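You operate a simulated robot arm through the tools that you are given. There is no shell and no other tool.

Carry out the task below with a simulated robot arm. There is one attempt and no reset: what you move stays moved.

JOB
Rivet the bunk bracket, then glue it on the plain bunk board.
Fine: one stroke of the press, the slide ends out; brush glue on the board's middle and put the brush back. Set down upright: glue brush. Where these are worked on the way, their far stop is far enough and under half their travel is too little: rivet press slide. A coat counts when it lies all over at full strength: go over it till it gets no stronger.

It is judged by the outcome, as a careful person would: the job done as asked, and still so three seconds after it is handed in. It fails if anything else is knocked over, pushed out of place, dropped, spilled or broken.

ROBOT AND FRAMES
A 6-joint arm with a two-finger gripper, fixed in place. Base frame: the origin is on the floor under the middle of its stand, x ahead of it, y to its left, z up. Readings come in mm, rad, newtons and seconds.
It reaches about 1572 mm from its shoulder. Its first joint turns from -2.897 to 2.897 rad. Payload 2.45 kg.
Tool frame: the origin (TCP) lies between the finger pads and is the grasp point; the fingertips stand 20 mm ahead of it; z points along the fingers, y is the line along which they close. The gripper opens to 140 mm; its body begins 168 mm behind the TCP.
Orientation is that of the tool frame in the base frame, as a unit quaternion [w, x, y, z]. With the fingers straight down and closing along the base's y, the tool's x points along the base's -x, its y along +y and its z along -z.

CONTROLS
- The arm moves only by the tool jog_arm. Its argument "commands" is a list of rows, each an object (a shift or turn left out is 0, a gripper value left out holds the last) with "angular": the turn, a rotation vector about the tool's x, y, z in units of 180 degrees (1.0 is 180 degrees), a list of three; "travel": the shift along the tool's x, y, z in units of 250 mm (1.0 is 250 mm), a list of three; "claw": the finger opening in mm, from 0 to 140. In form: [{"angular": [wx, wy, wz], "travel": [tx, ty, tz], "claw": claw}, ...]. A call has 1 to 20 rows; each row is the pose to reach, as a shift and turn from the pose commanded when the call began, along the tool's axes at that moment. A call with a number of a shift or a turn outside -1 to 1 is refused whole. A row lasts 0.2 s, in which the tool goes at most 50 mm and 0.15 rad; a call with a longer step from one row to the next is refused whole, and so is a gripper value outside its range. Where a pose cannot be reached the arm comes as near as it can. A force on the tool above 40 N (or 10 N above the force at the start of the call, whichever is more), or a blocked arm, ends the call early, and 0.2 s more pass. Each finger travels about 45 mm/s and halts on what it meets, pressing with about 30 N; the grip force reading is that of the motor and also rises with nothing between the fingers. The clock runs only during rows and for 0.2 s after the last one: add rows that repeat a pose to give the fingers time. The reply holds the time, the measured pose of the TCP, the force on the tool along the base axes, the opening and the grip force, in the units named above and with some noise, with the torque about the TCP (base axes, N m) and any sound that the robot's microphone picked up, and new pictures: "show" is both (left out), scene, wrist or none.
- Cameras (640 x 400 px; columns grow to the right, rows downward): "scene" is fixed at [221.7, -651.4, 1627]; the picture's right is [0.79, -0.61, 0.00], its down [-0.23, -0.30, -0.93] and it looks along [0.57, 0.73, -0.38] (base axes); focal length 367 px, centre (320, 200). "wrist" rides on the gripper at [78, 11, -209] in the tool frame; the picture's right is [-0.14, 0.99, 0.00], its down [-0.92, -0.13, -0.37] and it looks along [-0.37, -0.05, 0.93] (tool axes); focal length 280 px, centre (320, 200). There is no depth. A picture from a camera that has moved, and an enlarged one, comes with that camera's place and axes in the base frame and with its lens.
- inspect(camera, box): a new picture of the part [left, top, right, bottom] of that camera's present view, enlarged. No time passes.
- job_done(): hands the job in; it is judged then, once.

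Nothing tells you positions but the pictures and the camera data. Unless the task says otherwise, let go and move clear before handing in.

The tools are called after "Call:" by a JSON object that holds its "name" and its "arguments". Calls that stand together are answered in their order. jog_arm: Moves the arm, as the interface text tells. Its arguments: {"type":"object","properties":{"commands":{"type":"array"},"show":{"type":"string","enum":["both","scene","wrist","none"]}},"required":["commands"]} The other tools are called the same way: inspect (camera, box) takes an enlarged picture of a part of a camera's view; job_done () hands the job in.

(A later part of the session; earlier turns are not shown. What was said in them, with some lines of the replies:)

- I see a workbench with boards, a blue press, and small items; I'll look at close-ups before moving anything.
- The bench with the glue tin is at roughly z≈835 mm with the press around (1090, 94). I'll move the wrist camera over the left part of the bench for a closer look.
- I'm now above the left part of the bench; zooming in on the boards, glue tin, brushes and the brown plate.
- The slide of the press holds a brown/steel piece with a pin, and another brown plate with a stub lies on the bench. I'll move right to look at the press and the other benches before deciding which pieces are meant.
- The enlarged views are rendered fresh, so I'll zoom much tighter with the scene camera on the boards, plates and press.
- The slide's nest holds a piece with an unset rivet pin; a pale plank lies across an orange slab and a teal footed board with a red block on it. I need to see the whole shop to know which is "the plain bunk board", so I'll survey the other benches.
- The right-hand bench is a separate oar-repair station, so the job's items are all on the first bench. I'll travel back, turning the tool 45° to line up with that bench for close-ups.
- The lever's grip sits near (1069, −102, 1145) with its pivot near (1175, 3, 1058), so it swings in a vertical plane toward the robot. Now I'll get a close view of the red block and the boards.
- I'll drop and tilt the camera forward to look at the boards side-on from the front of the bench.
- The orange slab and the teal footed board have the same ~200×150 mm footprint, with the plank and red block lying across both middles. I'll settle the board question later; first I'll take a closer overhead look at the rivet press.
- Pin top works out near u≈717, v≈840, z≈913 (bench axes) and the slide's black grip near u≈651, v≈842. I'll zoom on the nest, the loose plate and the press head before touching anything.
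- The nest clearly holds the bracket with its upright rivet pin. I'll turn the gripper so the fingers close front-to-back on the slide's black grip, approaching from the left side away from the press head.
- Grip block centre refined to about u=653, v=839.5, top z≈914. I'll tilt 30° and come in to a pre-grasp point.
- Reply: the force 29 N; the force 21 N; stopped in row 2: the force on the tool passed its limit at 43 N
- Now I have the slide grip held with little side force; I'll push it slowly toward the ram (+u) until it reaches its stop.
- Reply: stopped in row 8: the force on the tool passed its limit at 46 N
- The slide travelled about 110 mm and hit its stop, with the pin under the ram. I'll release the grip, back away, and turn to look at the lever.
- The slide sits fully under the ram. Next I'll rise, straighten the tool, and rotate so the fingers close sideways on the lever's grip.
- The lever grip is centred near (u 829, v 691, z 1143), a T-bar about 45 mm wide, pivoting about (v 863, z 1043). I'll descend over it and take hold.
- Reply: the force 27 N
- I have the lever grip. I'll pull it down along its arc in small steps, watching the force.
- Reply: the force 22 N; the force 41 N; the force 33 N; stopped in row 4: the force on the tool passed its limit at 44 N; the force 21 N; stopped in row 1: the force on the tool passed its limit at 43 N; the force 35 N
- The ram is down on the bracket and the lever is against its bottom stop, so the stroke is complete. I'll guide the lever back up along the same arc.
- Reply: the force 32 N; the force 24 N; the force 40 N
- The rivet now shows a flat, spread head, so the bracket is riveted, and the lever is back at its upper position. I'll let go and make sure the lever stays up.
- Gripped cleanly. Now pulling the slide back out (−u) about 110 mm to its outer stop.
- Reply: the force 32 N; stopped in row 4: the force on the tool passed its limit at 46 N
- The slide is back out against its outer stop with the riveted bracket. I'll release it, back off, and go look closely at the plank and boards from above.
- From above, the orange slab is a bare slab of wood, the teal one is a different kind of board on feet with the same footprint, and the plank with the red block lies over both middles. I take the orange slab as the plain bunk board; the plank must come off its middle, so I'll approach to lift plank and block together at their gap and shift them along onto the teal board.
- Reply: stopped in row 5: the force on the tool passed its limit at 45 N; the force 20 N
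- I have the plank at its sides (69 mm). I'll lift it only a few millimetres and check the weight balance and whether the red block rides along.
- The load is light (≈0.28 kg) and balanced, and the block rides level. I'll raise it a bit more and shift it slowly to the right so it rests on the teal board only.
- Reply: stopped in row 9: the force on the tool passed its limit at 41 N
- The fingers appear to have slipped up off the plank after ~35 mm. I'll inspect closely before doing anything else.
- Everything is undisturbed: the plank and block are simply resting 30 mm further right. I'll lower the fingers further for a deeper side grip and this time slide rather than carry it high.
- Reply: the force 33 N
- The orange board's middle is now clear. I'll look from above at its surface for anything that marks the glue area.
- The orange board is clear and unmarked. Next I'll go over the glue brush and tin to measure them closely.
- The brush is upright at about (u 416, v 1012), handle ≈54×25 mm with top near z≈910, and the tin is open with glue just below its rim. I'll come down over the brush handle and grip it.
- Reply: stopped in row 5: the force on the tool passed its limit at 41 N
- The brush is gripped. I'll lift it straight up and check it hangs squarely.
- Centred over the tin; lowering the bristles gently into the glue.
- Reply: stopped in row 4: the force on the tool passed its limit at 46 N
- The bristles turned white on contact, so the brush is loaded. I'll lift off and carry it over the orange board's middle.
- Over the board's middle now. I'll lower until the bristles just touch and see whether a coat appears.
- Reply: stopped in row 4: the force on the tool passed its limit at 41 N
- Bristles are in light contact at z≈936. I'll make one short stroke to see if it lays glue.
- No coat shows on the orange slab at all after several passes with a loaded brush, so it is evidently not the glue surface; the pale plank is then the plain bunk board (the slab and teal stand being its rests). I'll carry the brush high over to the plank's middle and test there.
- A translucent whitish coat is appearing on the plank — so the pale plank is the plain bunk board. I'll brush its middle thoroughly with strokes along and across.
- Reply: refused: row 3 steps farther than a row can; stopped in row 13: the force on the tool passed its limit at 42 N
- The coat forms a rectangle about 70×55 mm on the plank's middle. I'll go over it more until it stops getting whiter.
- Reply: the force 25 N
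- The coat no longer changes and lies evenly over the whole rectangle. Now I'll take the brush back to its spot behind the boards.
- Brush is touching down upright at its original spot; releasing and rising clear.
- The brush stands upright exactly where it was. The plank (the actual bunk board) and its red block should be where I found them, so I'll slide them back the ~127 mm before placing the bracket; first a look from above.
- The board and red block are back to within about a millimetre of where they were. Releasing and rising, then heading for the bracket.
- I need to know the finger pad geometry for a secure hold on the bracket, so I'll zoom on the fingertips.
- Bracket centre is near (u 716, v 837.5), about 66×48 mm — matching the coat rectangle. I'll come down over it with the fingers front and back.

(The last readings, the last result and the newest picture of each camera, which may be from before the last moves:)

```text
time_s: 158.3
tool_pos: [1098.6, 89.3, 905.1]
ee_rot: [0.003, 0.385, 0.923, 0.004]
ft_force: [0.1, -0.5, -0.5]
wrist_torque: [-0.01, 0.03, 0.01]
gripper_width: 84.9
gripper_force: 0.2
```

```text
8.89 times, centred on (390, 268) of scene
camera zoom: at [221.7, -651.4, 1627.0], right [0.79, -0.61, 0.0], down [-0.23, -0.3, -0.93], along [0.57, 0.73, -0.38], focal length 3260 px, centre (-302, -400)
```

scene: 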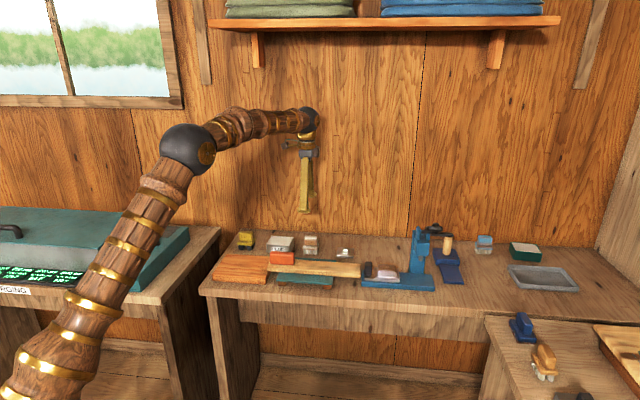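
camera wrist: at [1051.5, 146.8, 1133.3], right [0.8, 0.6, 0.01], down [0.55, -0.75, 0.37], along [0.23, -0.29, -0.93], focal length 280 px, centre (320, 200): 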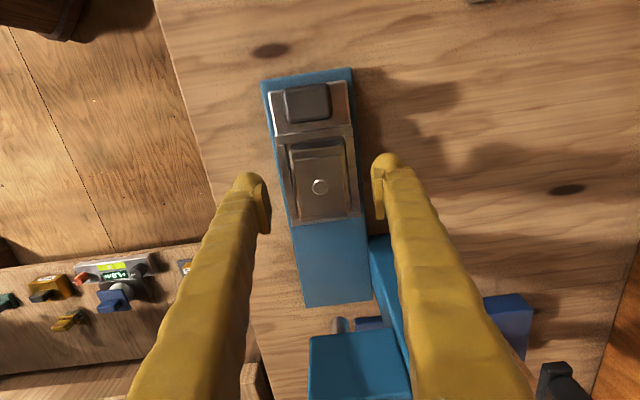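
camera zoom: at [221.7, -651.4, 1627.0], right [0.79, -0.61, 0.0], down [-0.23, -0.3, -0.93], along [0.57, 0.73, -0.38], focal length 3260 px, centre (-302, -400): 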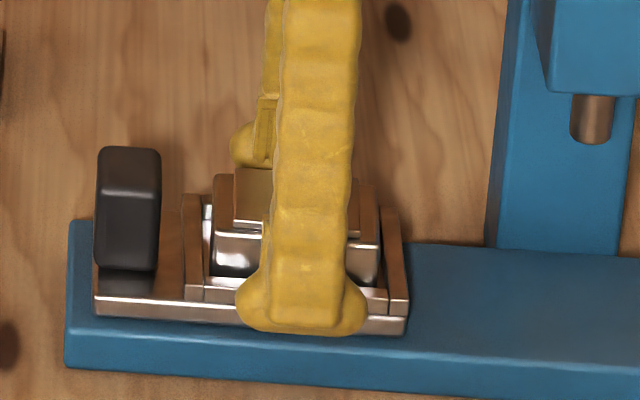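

Call:
{"name": "jog_arm", "arguments": {"commands": [{"travel": [0, 0, -0.004], "claw": 70}, {"travel": [0, 0, -0.004], "claw": 40}, {"travel": [0, 0, -0.004], "claw": 40}, {"travel": [0, 0, -0.004], "claw": 40}, {"travel": [0, 0, -0.004], "claw": 40}], "show": "wrist"}}

Call:
{"name": "inspect", "arguments": {"camera": "scene", "box": [365, 245, 415, 290]}}

Call:
{"name": "inspect", "arguments": {"camera": "wrist", "box": [250, 120, 390, 250]}}

```text
time_s: 159.3
tool_pos: [1099.4, 85.7, 909.9]
ee_rot: [0.004, 0.385, 0.923, 0.005]
ft_force: [-3.5, -4.0, 11.0]
wrist_torque: [-0.29, 0.31, 0.07]
gripper_width: 45.9
gripper_force: 4.4
stopped in row 4: the force on the tool passed its limit at 43 N (the readings are from after the stop); the commanded pose is now the measured one
camera wrist: at [1049.8, 147.1, 1118.2], right [0.8, 0.6, 0.01], down [0.55, -0.75, 0.37], along [0.23, -0.29, -0.93], focal length 280 px, centre (320, 200)
```

wrist: 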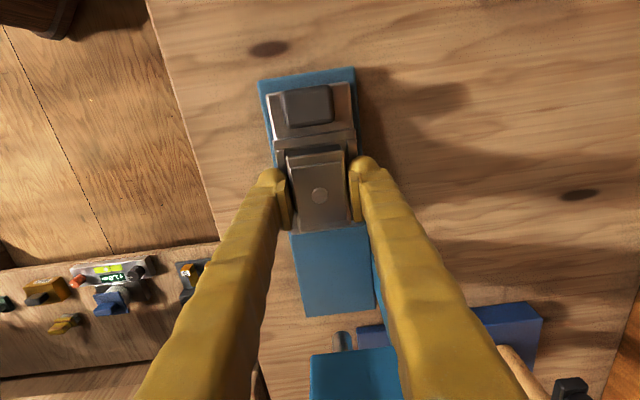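

```text
8.89 times, centred on (390, 268) of scene
camera zoom: at [221.7, -651.4, 1627.0], right [0.79, -0.61, 0.0], down [-0.23, -0.3, -0.93], along [0.57, 0.73, -0.38], focal length 3260 px, centre (-302, -400)
```

zoom: 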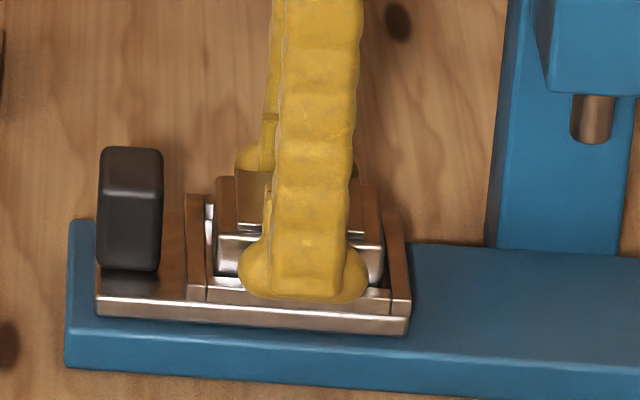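

```text
3.08 times, centred on (320, 185) of wrist
camera zoom: at [1049.8, 147.1, 1118.2], right [0.8, 0.6, 0.01], down [0.55, -0.75, 0.37], along [0.23, -0.29, -0.93], focal length 863 px, centre (320, 246)
```

zoom: 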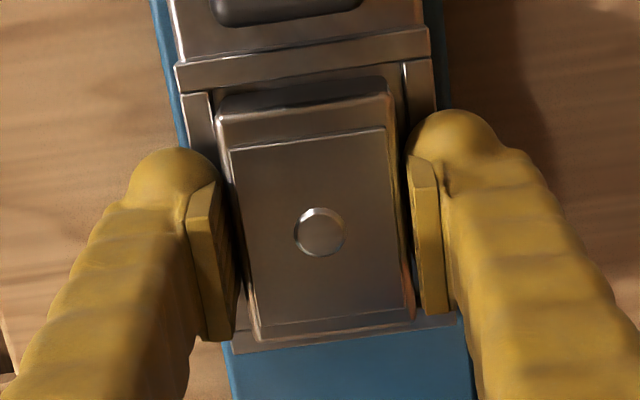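

Call:
{"name": "jog_arm", "arguments": {"commands": [{"claw": 30}, {"claw": 30}, {"claw": 30}], "show": "none"}}

Call:
{"name": "inspect", "arguments": {"camera": "wrist", "box": [250, 120, 390, 250]}}

```text
time_s: 160.1
tool_pos: [1098.3, 86.7, 909.6]
ee_rot: [0.004, 0.386, 0.923, 0.006]
ft_force: [-3.9, -4.7, 25.3]
wrist_torque: [-0.36, 0.39, 0.01]
gripper_width: 44.9
gripper_force: 30.2
```

```text
3.08 times, centred on (320, 185) of wrist
camera zoom: at [1049.7, 147.1, 1118.1], right [0.8, 0.6, 0.01], down [0.55, -0.75, 0.37], along [0.23, -0.29, -0.93], focal length 863 px, centre (320, 246)
```

zoom: 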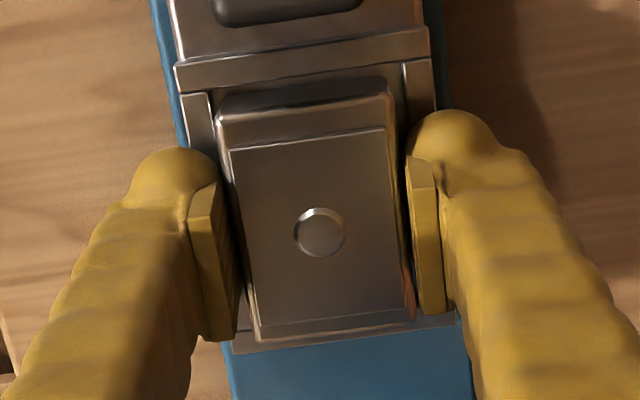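

The pads now hold the bracket's sides (45 mm, 30 N). A tiny test lift first.

Call:
{"name": "jog_arm", "arguments": {"commands": [{"travel": [0, 0, -0.008], "claw": 30}, {"travel": [0, 0, -0.016], "claw": 30}, {"travel": [0, 0, -0.024], "claw": 30}, {"travel": [0, 0, -0.032], "claw": 30}, {"travel": [0, 0, -0.032], "claw": 30}], "show": "none"}}

Call:
{"name": "inspect", "arguments": {"camera": "scene", "box": [365, 245, 415, 290]}}

Call:
{"name": "inspect", "arguments": {"camera": "wrist", "box": [250, 120, 390, 250]}}

```text
time_s: 161.3
tool_pos: [1099.5, 88.0, 915.9]
ee_rot: [0.004, 0.385, 0.923, 0.004]
ft_force: [-0.4, -0.7, -0.4]
wrist_torque: [0.01, -0.04, -0.01]
gripper_width: 44.9
gripper_force: 29.9
```

```text
8.89 times, centred on (390, 268) of scene
camera zoom: at [221.7, -651.4, 1627.0], right [0.79, -0.61, 0.0], down [-0.23, -0.3, -0.93], along [0.57, 0.73, -0.38], focal length 3260 px, centre (-302, -400)
```

zoom: 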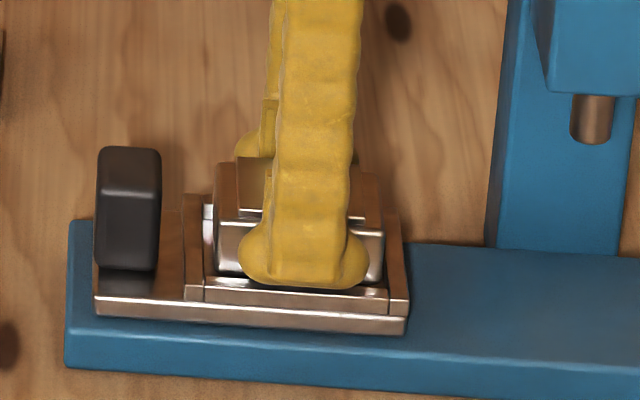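

```text
3.08 times, centred on (320, 185) of wrist
camera zoom: at [1050.0, 147.2, 1124.6], right [0.8, 0.6, 0.01], down [0.55, -0.75, 0.37], along [0.23, -0.29, -0.93], focal length 863 px, centre (320, 246)
```

zoom: 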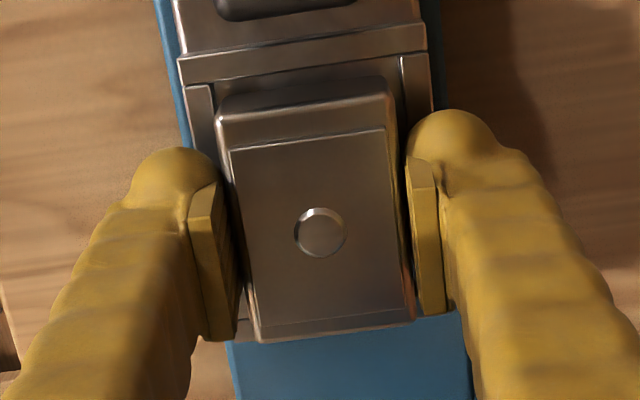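

The bracket moves with the fingers. Lifting it slowly clear of the nest.

Call:
{"name": "jog_arm", "arguments": {"commands": [{"travel": [0, 0, -0.02], "claw": 30}, {"travel": [0, 0, -0.04], "claw": 30}, {"travel": [0, 0, -0.06], "claw": 30}, {"travel": [0, 0, -0.08], "claw": 30}, {"travel": [0, 0, -0.1], "claw": 30}, {"travel": [0, 0, -0.13], "claw": 30}, {"travel": [0, 0, -0.16], "claw": 30}, {"travel": [0, 0, -0.16], "claw": 30}], "show": "none"}}

Call:
{"name": "inspect", "arguments": {"camera": "scene", "box": [355, 235, 415, 290]}}

Call:
{"name": "inspect", "arguments": {"camera": "wrist", "box": [250, 120, 390, 250]}}

```text
time_s: 163.1
tool_pos: [1098.9, 87.9, 956.7]
ee_rot: [0.003, 0.385, 0.923, 0.004]
ft_force: [0.9, 0.4, -1.6]
wrist_torque: [-0.01, -0.04, 0.0]
gripper_width: 44.7
gripper_force: 30.0
```

```text
7.27 times, centred on (385, 262) of scene
camera zoom: at [221.7, -651.4, 1627.0], right [0.79, -0.61, 0.0], down [-0.23, -0.3, -0.93], along [0.57, 0.73, -0.38], focal length 2667 px, centre (-153, -254)
```

zoom: 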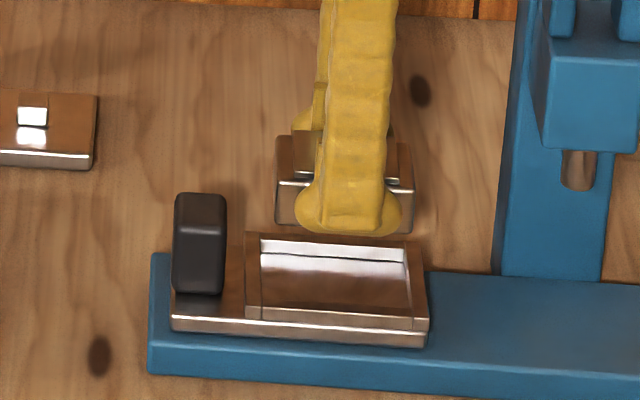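

```text
3.08 times, centred on (320, 185) of wrist
camera zoom: at [1049.6, 147.2, 1165.3], right [0.8, 0.6, 0.01], down [0.55, -0.75, 0.37], along [0.23, -0.29, -0.93], focal length 863 px, centre (320, 246)
```

zoom: 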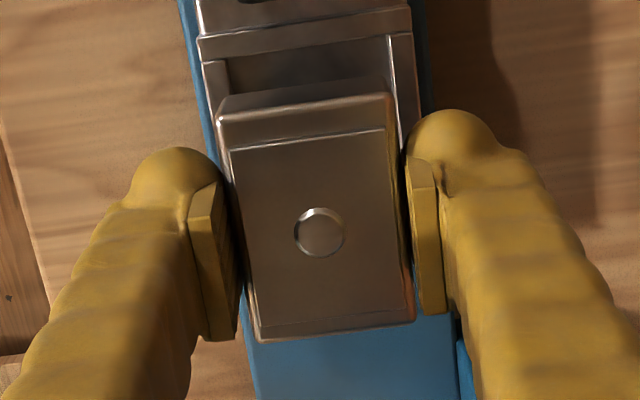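

The bracket is held squarely. Carrying it high over to the glue patch.

Call:
{"name": "jog_arm", "arguments": {"commands": [{"travel": [0, 0, -0.06], "claw": 30}, {"travel": [0.04, 0, -0.14], "claw": 30}, {"travel": [0.12, 0, -0.18], "claw": 30}, {"travel": [0.22, 0, -0.18], "claw": 30}, {"travel": [0.34, 0, -0.18], "claw": 30}, {"travel": [0.46, 0, -0.18], "claw": 30}, {"travel": [0.58, 0, -0.18], "claw": 30}, {"travel": [0.7, 0, -0.18], "claw": 30}, {"travel": [0.82, 0, -0.18], "claw": 30}, {"travel": [0.92, 0, -0.18], "claw": 30}, {"travel": [0.96, 0, -0.18], "claw": 30}], "show": "wrist"}}

Call:
{"name": "jog_arm", "arguments": {"commands": [{"travel": [0.05, 0, 0], "claw": 30}, {"travel": [0.14, 0, 0], "claw": 30}, {"travel": [0.24, 0, 0], "claw": 30}, {"travel": [0.34, 0, 0], "claw": 30}, {"travel": [0.42, 0, 0], "claw": 30}, {"travel": [0.46, 0, 0], "claw": 30}, {"travel": [0.46, 0, 0], "claw": 30}], "show": "wrist"}}

Call:
{"name": "inspect", "arguments": {"camera": "scene", "box": [240, 215, 350, 295]}}

```text
time_s: 165.5
tool_pos: [929.6, 257.9, 999.7]
ee_rot: [0.004, 0.386, 0.922, 0.003]
ft_force: [-0.7, -0.1, -1.0]
wrist_torque: [0.01, 0.01, 0.0]
gripper_width: 44.7
gripper_force: 30.2
camera wrist: at [880.2, 317.6, 1208.9], right [0.8, 0.6, 0.01], down [0.55, -0.75, 0.37], along [0.23, -0.29, -0.93], focal length 280 px, centre (320, 200)
```

wrist: 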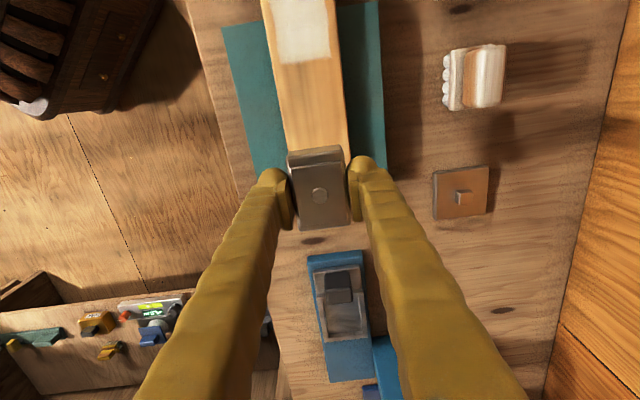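

```text
time_s: 167.1
tool_pos: [848.3, 339.4, 1001.3]
ee_rot: [0.003, 0.385, 0.923, 0.005]
ft_force: [-0.4, -0.4, -1.4]
wrist_torque: [0.0, -0.03, -0.02]
gripper_width: 44.9
gripper_force: 30.0
camera wrist: at [799.0, 399.7, 1209.2], right [0.8, 0.6, 0.01], down [0.55, -0.75, 0.37], along [0.23, -0.29, -0.93], focal length 280 px, centre (320, 200)
```

wrist: 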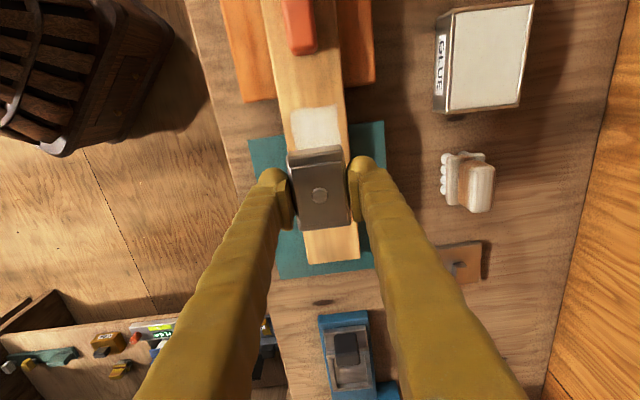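

```text
5.00 times, centred on (295, 255) of scene
camera zoom: at [221.7, -651.4, 1627.0], right [0.79, -0.61, 0.0], down [-0.23, -0.3, -0.93], along [0.57, 0.73, -0.38], focal length 1834 px, centre (445, -75)
```

zoom: 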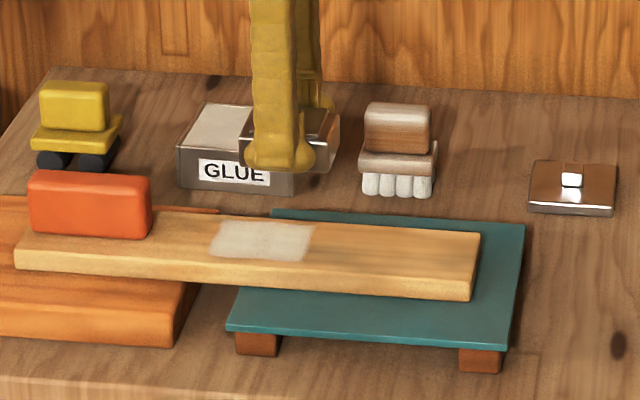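

Call:
{"name": "jog_arm", "arguments": {"commands": [{"travel": [0.05, 0.001, 0], "claw": 30}, {"travel": [0.087, 0.002, 0.02], "claw": 30}, {"travel": [0.087, 0.002, 0.1], "claw": 30}, {"travel": [0.087, 0.002, 0.18], "claw": 30}, {"travel": [0.087, 0.002, 0.25], "claw": 30}, {"travel": [0.087, 0.002, 0.28], "claw": 30}, {"travel": [0.087, 0.002, 0.28], "claw": 30}], "show": "wrist"}}

Call:
{"name": "inspect", "arguments": {"camera": "scene", "box": [265, 235, 325, 280]}}

Call:
{"name": "inspect", "arguments": {"camera": "wrist", "box": [250, 100, 390, 260]}}

```text
time_s: 168.7
tool_pos: [834.2, 354.3, 930.4]
ee_rot: [0.003, 0.385, 0.923, 0.003]
ft_force: [-0.1, -0.1, -1.1]
wrist_torque: [-0.02, -0.03, -0.02]
gripper_width: 44.8
gripper_force: 30.3
camera wrist: at [785.5, 415.3, 1138.4], right [0.8, 0.6, 0.01], down [0.55, -0.75, 0.37], along [0.23, -0.29, -0.93], focal length 280 px, centre (320, 200)
```

wrist: 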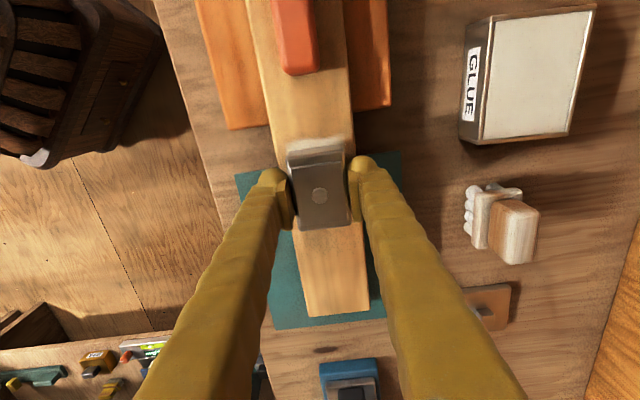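

```text
8.89 times, centred on (295, 258) of scene
camera zoom: at [221.7, -651.4, 1627.0], right [0.79, -0.61, 0.0], down [-0.23, -0.3, -0.93], along [0.57, 0.73, -0.38], focal length 3260 px, centre (542, -311)
```

zoom: 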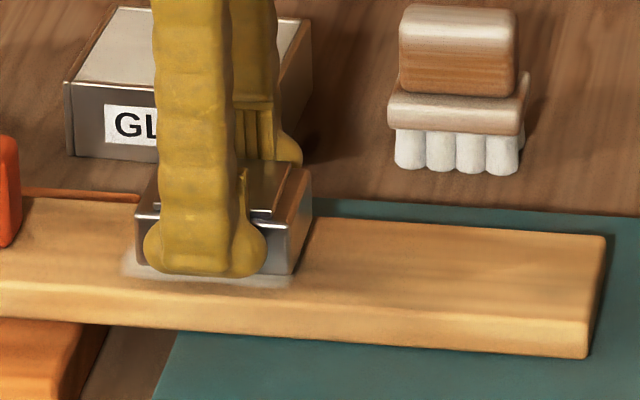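

```text
2.50 times, centred on (320, 180) of wrist
camera zoom: at [785.5, 415.3, 1138.4], right [0.8, 0.6, 0.01], down [0.55, -0.75, 0.37], along [0.23, -0.29, -0.93], focal length 701 px, centre (320, 250)
```

zoom: 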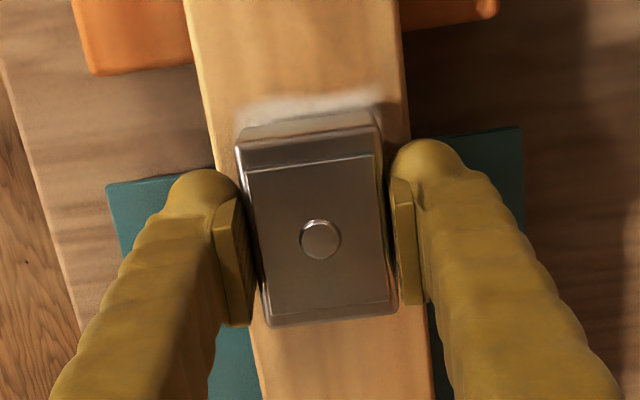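

Call:
{"name": "jog_arm", "arguments": {"commands": [{"travel": [0.01, 0.01, 0], "claw": 30}, {"travel": [0.01, 0.01, 0.008], "claw": 30}, {"travel": [0.01, 0.01, 0.012], "claw": 30}, {"travel": [0.01, 0.01, 0.016], "claw": 30}], "show": "none"}}

Call:
{"name": "inspect", "arguments": {"camera": "scene", "box": [270, 240, 320, 275]}}

Call:
{"name": "inspect", "arguments": {"camera": "wrist", "box": [250, 100, 390, 260]}}

```text
time_s: 169.7
tool_pos: [834.5, 359.3, 926.3]
ee_rot: [0.004, 0.385, 0.923, 0.004]
ft_force: [0.7, -0.3, -0.1]
wrist_torque: [-0.01, 0.03, -0.02]
gripper_width: 44.7
gripper_force: 30.5
```

```text
11.43 times, centred on (295, 258) of scene
camera zoom: at [221.7, -651.4, 1627.0], right [0.79, -0.61, 0.0], down [-0.23, -0.3, -0.93], along [0.57, 0.73, -0.38], focal length 4191 px, centre (606, -457)
```

zoom: 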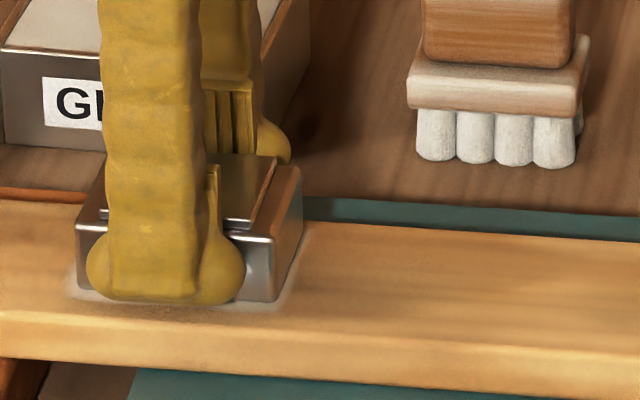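

```text
2.50 times, centred on (320, 180) of wrist
camera zoom: at [785.3, 419.3, 1134.3], right [0.8, 0.6, 0.01], down [0.55, -0.75, 0.37], along [0.23, -0.29, -0.93], focal length 701 px, centre (320, 250)
```

zoom: 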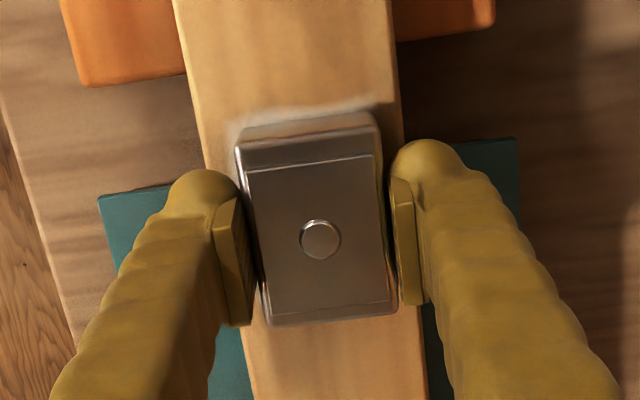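

Call:
{"name": "jog_arm", "arguments": {"commands": [{"travel": [0, 0, 0.004], "claw": 30}, {"travel": [0, 0, 0.008], "claw": 30}, {"travel": [0, 0, 0.012], "claw": 30}, {"travel": [0, 0, 0.015], "claw": 30}], "show": "none"}}

Call:
{"name": "inspect", "arguments": {"camera": "scene", "box": [270, 240, 320, 275]}}

```text
time_s: 170.7
tool_pos: [833.9, 359.2, 923.2]
ee_rot: [0.004, 0.385, 0.923, 0.004]
ft_force: [3.5, 3.3, 21.0]
wrist_torque: [0.06, -0.07, 0.0]
gripper_width: 44.8
gripper_force: 29.7
```

```text
11.43 times, centred on (295, 258) of scene
camera zoom: at [221.7, -651.4, 1627.0], right [0.79, -0.61, 0.0], down [-0.23, -0.3, -0.93], along [0.57, 0.73, -0.38], focal length 4191 px, centre (606, -457)
```

zoom: 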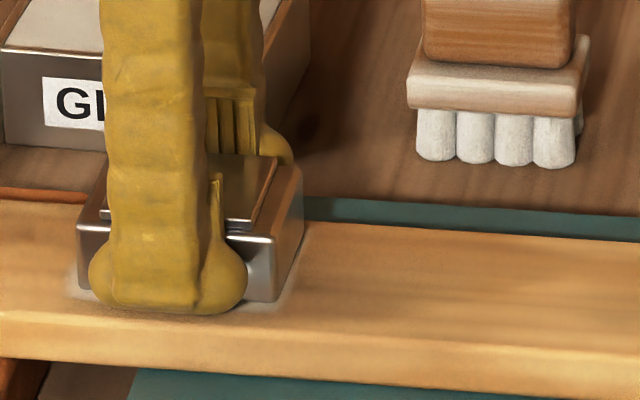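

The bracket is seated on the coat with a light press. I'll hold a moment, then open gently and back straight up.

Call:
{"name": "jog_arm", "arguments": {"commands": [{"claw": 30}, {"claw": 30}, {"claw": 30}, {"claw": 30}, {"claw": 30}, {"claw": 30}, {"claw": 30}, {"claw": 30}], "show": "none"}}

Call:
{"name": "jog_arm", "arguments": {"commands": [{"travel": [0, 0, -0.006], "claw": 46}, {"travel": [0, 0, -0.008], "claw": 60}, {"travel": [0, 0, -0.008], "claw": 80}, {"travel": [0, 0, -0.008], "claw": 80}, {"travel": [0, 0, -0.06], "claw": 80}, {"travel": [0, 0, -0.2], "claw": 80}, {"travel": [0, 0, -0.36], "claw": 80}, {"travel": [0, 0, -0.52], "claw": 80}], "show": "wrist"}}

Call:
{"name": "inspect", "arguments": {"camera": "scene", "box": [265, 240, 325, 280]}}

Call:
{"name": "inspect", "arguments": {"camera": "wrist", "box": [250, 100, 390, 260]}}

```text
time_s: 172.5
tool_pos: [834.9, 359.7, 921.9]
ee_rot: [0.003, 0.385, 0.923, 0.004]
ft_force: [3.8, 0.7, 20.0]
wrist_torque: [-0.02, -0.1, -0.02]
gripper_width: 44.7
gripper_force: 29.9
```

```text
time_s: 174.3
tool_pos: [832.6, 356.3, 1053.4]
ee_rot: [0.002, 0.385, 0.923, 0.004]
ft_force: [1.0, 0.9, -1.2]
wrist_torque: [-0.02, 0.0, -0.01]
gripper_width: 80.1
gripper_force: 0.1
camera wrist: at [783.6, 417.5, 1261.6], right [0.8, 0.6, 0.01], down [0.55, -0.75, 0.37], along [0.23, -0.29, -0.93], focal length 280 px, centre (320, 200)
```

wrist: 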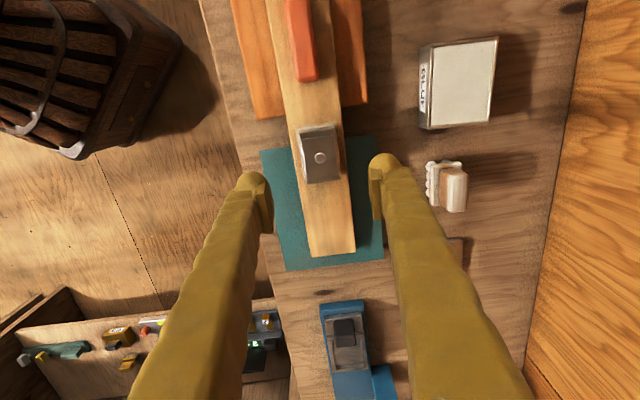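

```text
10.00 times, centred on (295, 260) of scene
camera zoom: at [221.7, -651.4, 1627.0], right [0.79, -0.61, 0.0], down [-0.23, -0.3, -0.93], along [0.57, 0.73, -0.38], focal length 3668 px, centre (570, -400)
```

zoom: 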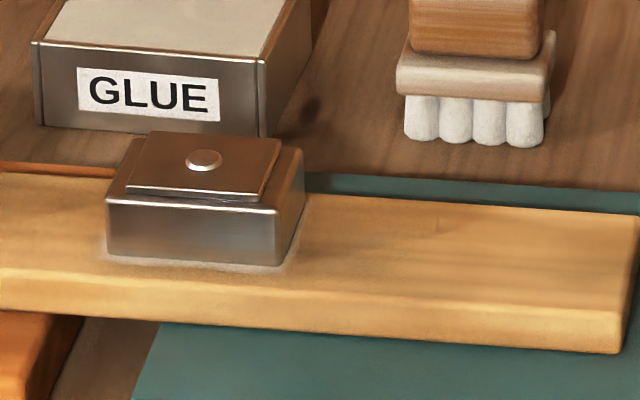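

```text
2.50 times, centred on (320, 180) of wrist
camera zoom: at [783.6, 417.5, 1261.6], right [0.8, 0.6, 0.01], down [0.55, -0.75, 0.37], along [0.23, -0.29, -0.93], focal length 701 px, centre (320, 250)
```

zoom: 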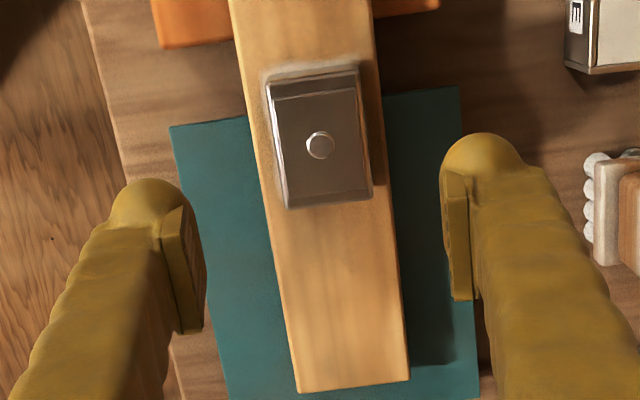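

The bracket sits squarely on the coat with a thin rim of glue showing all round. I'll move the arm clear and check everything once more.

Call:
{"name": "jog_arm", "arguments": {"commands": [{"travel": [0.05, 0, -0.15]}, {"travel": [0.1, 0, -0.32]}, {"travel": [0.15, -0.05, -0.49]}, {"travel": [0.2, -0.1, -0.66]}, {"travel": [0.25, -0.2, -0.8]}, {"travel": [0.25, -0.35, -0.9]}, {"travel": [0.25, -0.5, -0.95]}, {"travel": [0.25, -0.5, -0.95]}]}}

Call:
{"name": "inspect", "arguments": {"camera": "scene", "box": [205, 220, 345, 300]}}

Call:
{"name": "inspect", "arguments": {"camera": "scene", "box": [340, 215, 500, 300]}}

Call:
{"name": "inspect", "arguments": {"camera": "scene", "box": [225, 245, 275, 285]}}

```text
time_s: 176.1
tool_pos: [697.4, 313.4, 1290.1]
ee_rot: [0.004, 0.385, 0.923, 0.004]
ft_force: [-0.4, -0.9, 0.0]
wrist_torque: [-0.02, 0.0, 0.05]
gripper_width: 80.0
gripper_force: 0.1
camera wrist: at [648.7, 373.1, 1496.4], right [0.8, 0.6, 0.01], down [0.55, -0.75, 0.37], along [0.23, -0.29, -0.93], focal length 280 px, centre (320, 200)
```

scene: 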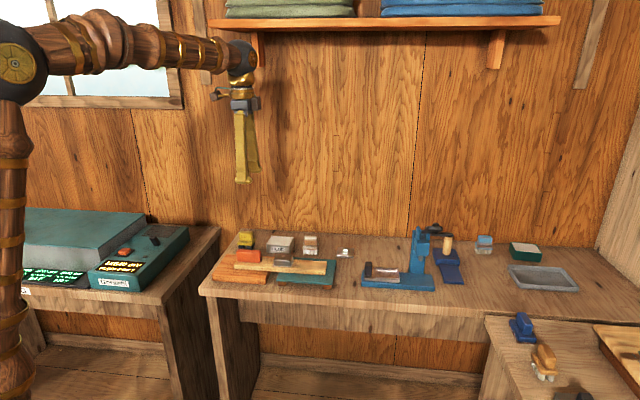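
wrist: 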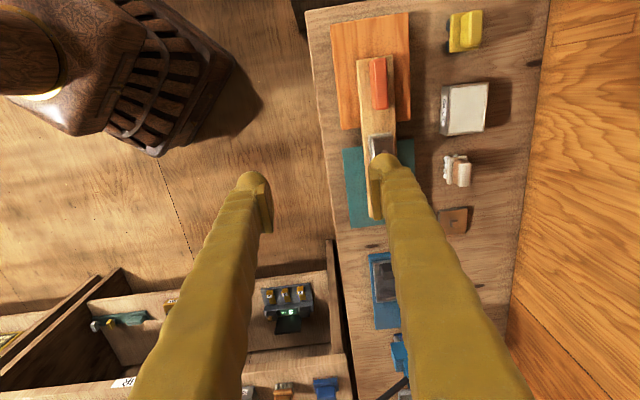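

```text
4.57 times, centred on (275, 260) of scene
camera zoom: at [221.7, -651.4, 1627.0], right [0.79, -0.61, 0.0], down [-0.23, -0.3, -0.93], along [0.57, 0.73, -0.38], focal length 1677 px, centre (526, -74)
```

zoom: 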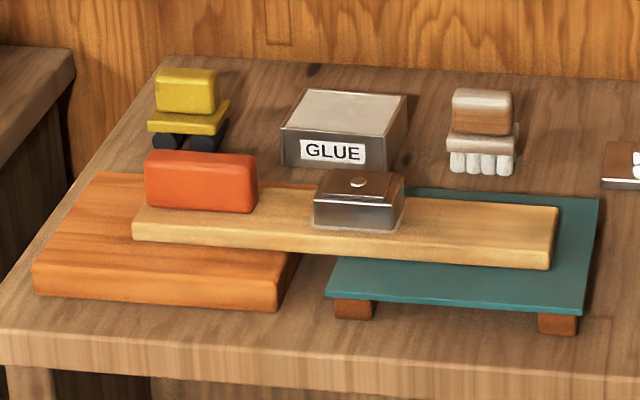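

```text
4.00 times, centred on (420, 258) of scene
camera zoom: at [221.7, -651.4, 1627.0], right [0.79, -0.61, 0.0], down [-0.23, -0.3, -0.93], along [0.57, 0.73, -0.38], focal length 1467 px, centre (-80, -30)
```

zoom: 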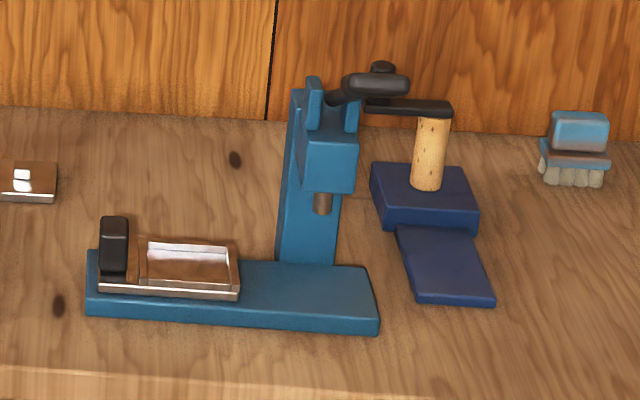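

```text
10.00 times, centred on (250, 265) of scene
camera zoom: at [221.7, -651.4, 1627.0], right [0.79, -0.61, 0.0], down [-0.23, -0.3, -0.93], along [0.57, 0.73, -0.38], focal length 3668 px, centre (1020, -450)
```

zoom: 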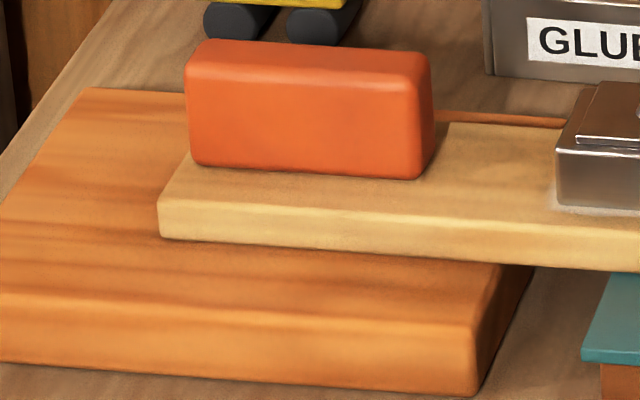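

Everything checks out: the bracket is riveted and seated on the full coat at the board's middle. The slide is out, the lever up, the brush upright in its place, and the other items are where they were. Handing in.

Call:
{"name": "job_done", "arguments": {}}

```text
The job is handed in.
```

The bunk bracket is riveted and glued onto the pale plank, which I took to be the plain bunk board. I have handed the job in; I have not seen the verdict.

- **Riveting:** I pushed the slide to its stop, pulled the lever through one full stroke to its bottom stop, and the rivet head spread flat. The lever is back up and the slide is out against its outer stop.
- **Gluing:** The coat reached an even strength that stopped increasing over the whole patch at the board's middle, and the bracket sits on it with a thin rim of glue showing. By my measurement the patch lies about 8 to 12 mm to the right of the plank's exact centre.
- **Brush:** It is standing upright within about a millimetre of where it started.

**Wrong board first:** I initially took the orange slab for the plain bunk board, so I shifted the plank, with the red block on it, about 127 mm to the right to clear the slab. During that move the plank slipped from the grip and dropped about 15 mm onto its rests. The block stayed on it and nothing was displaced.

I also ran the loaded brush over the slab a few times. It left no visible glue, which is how I learned the plank was the right board. The plank and block are now back to within about a millimetre of their original positions.
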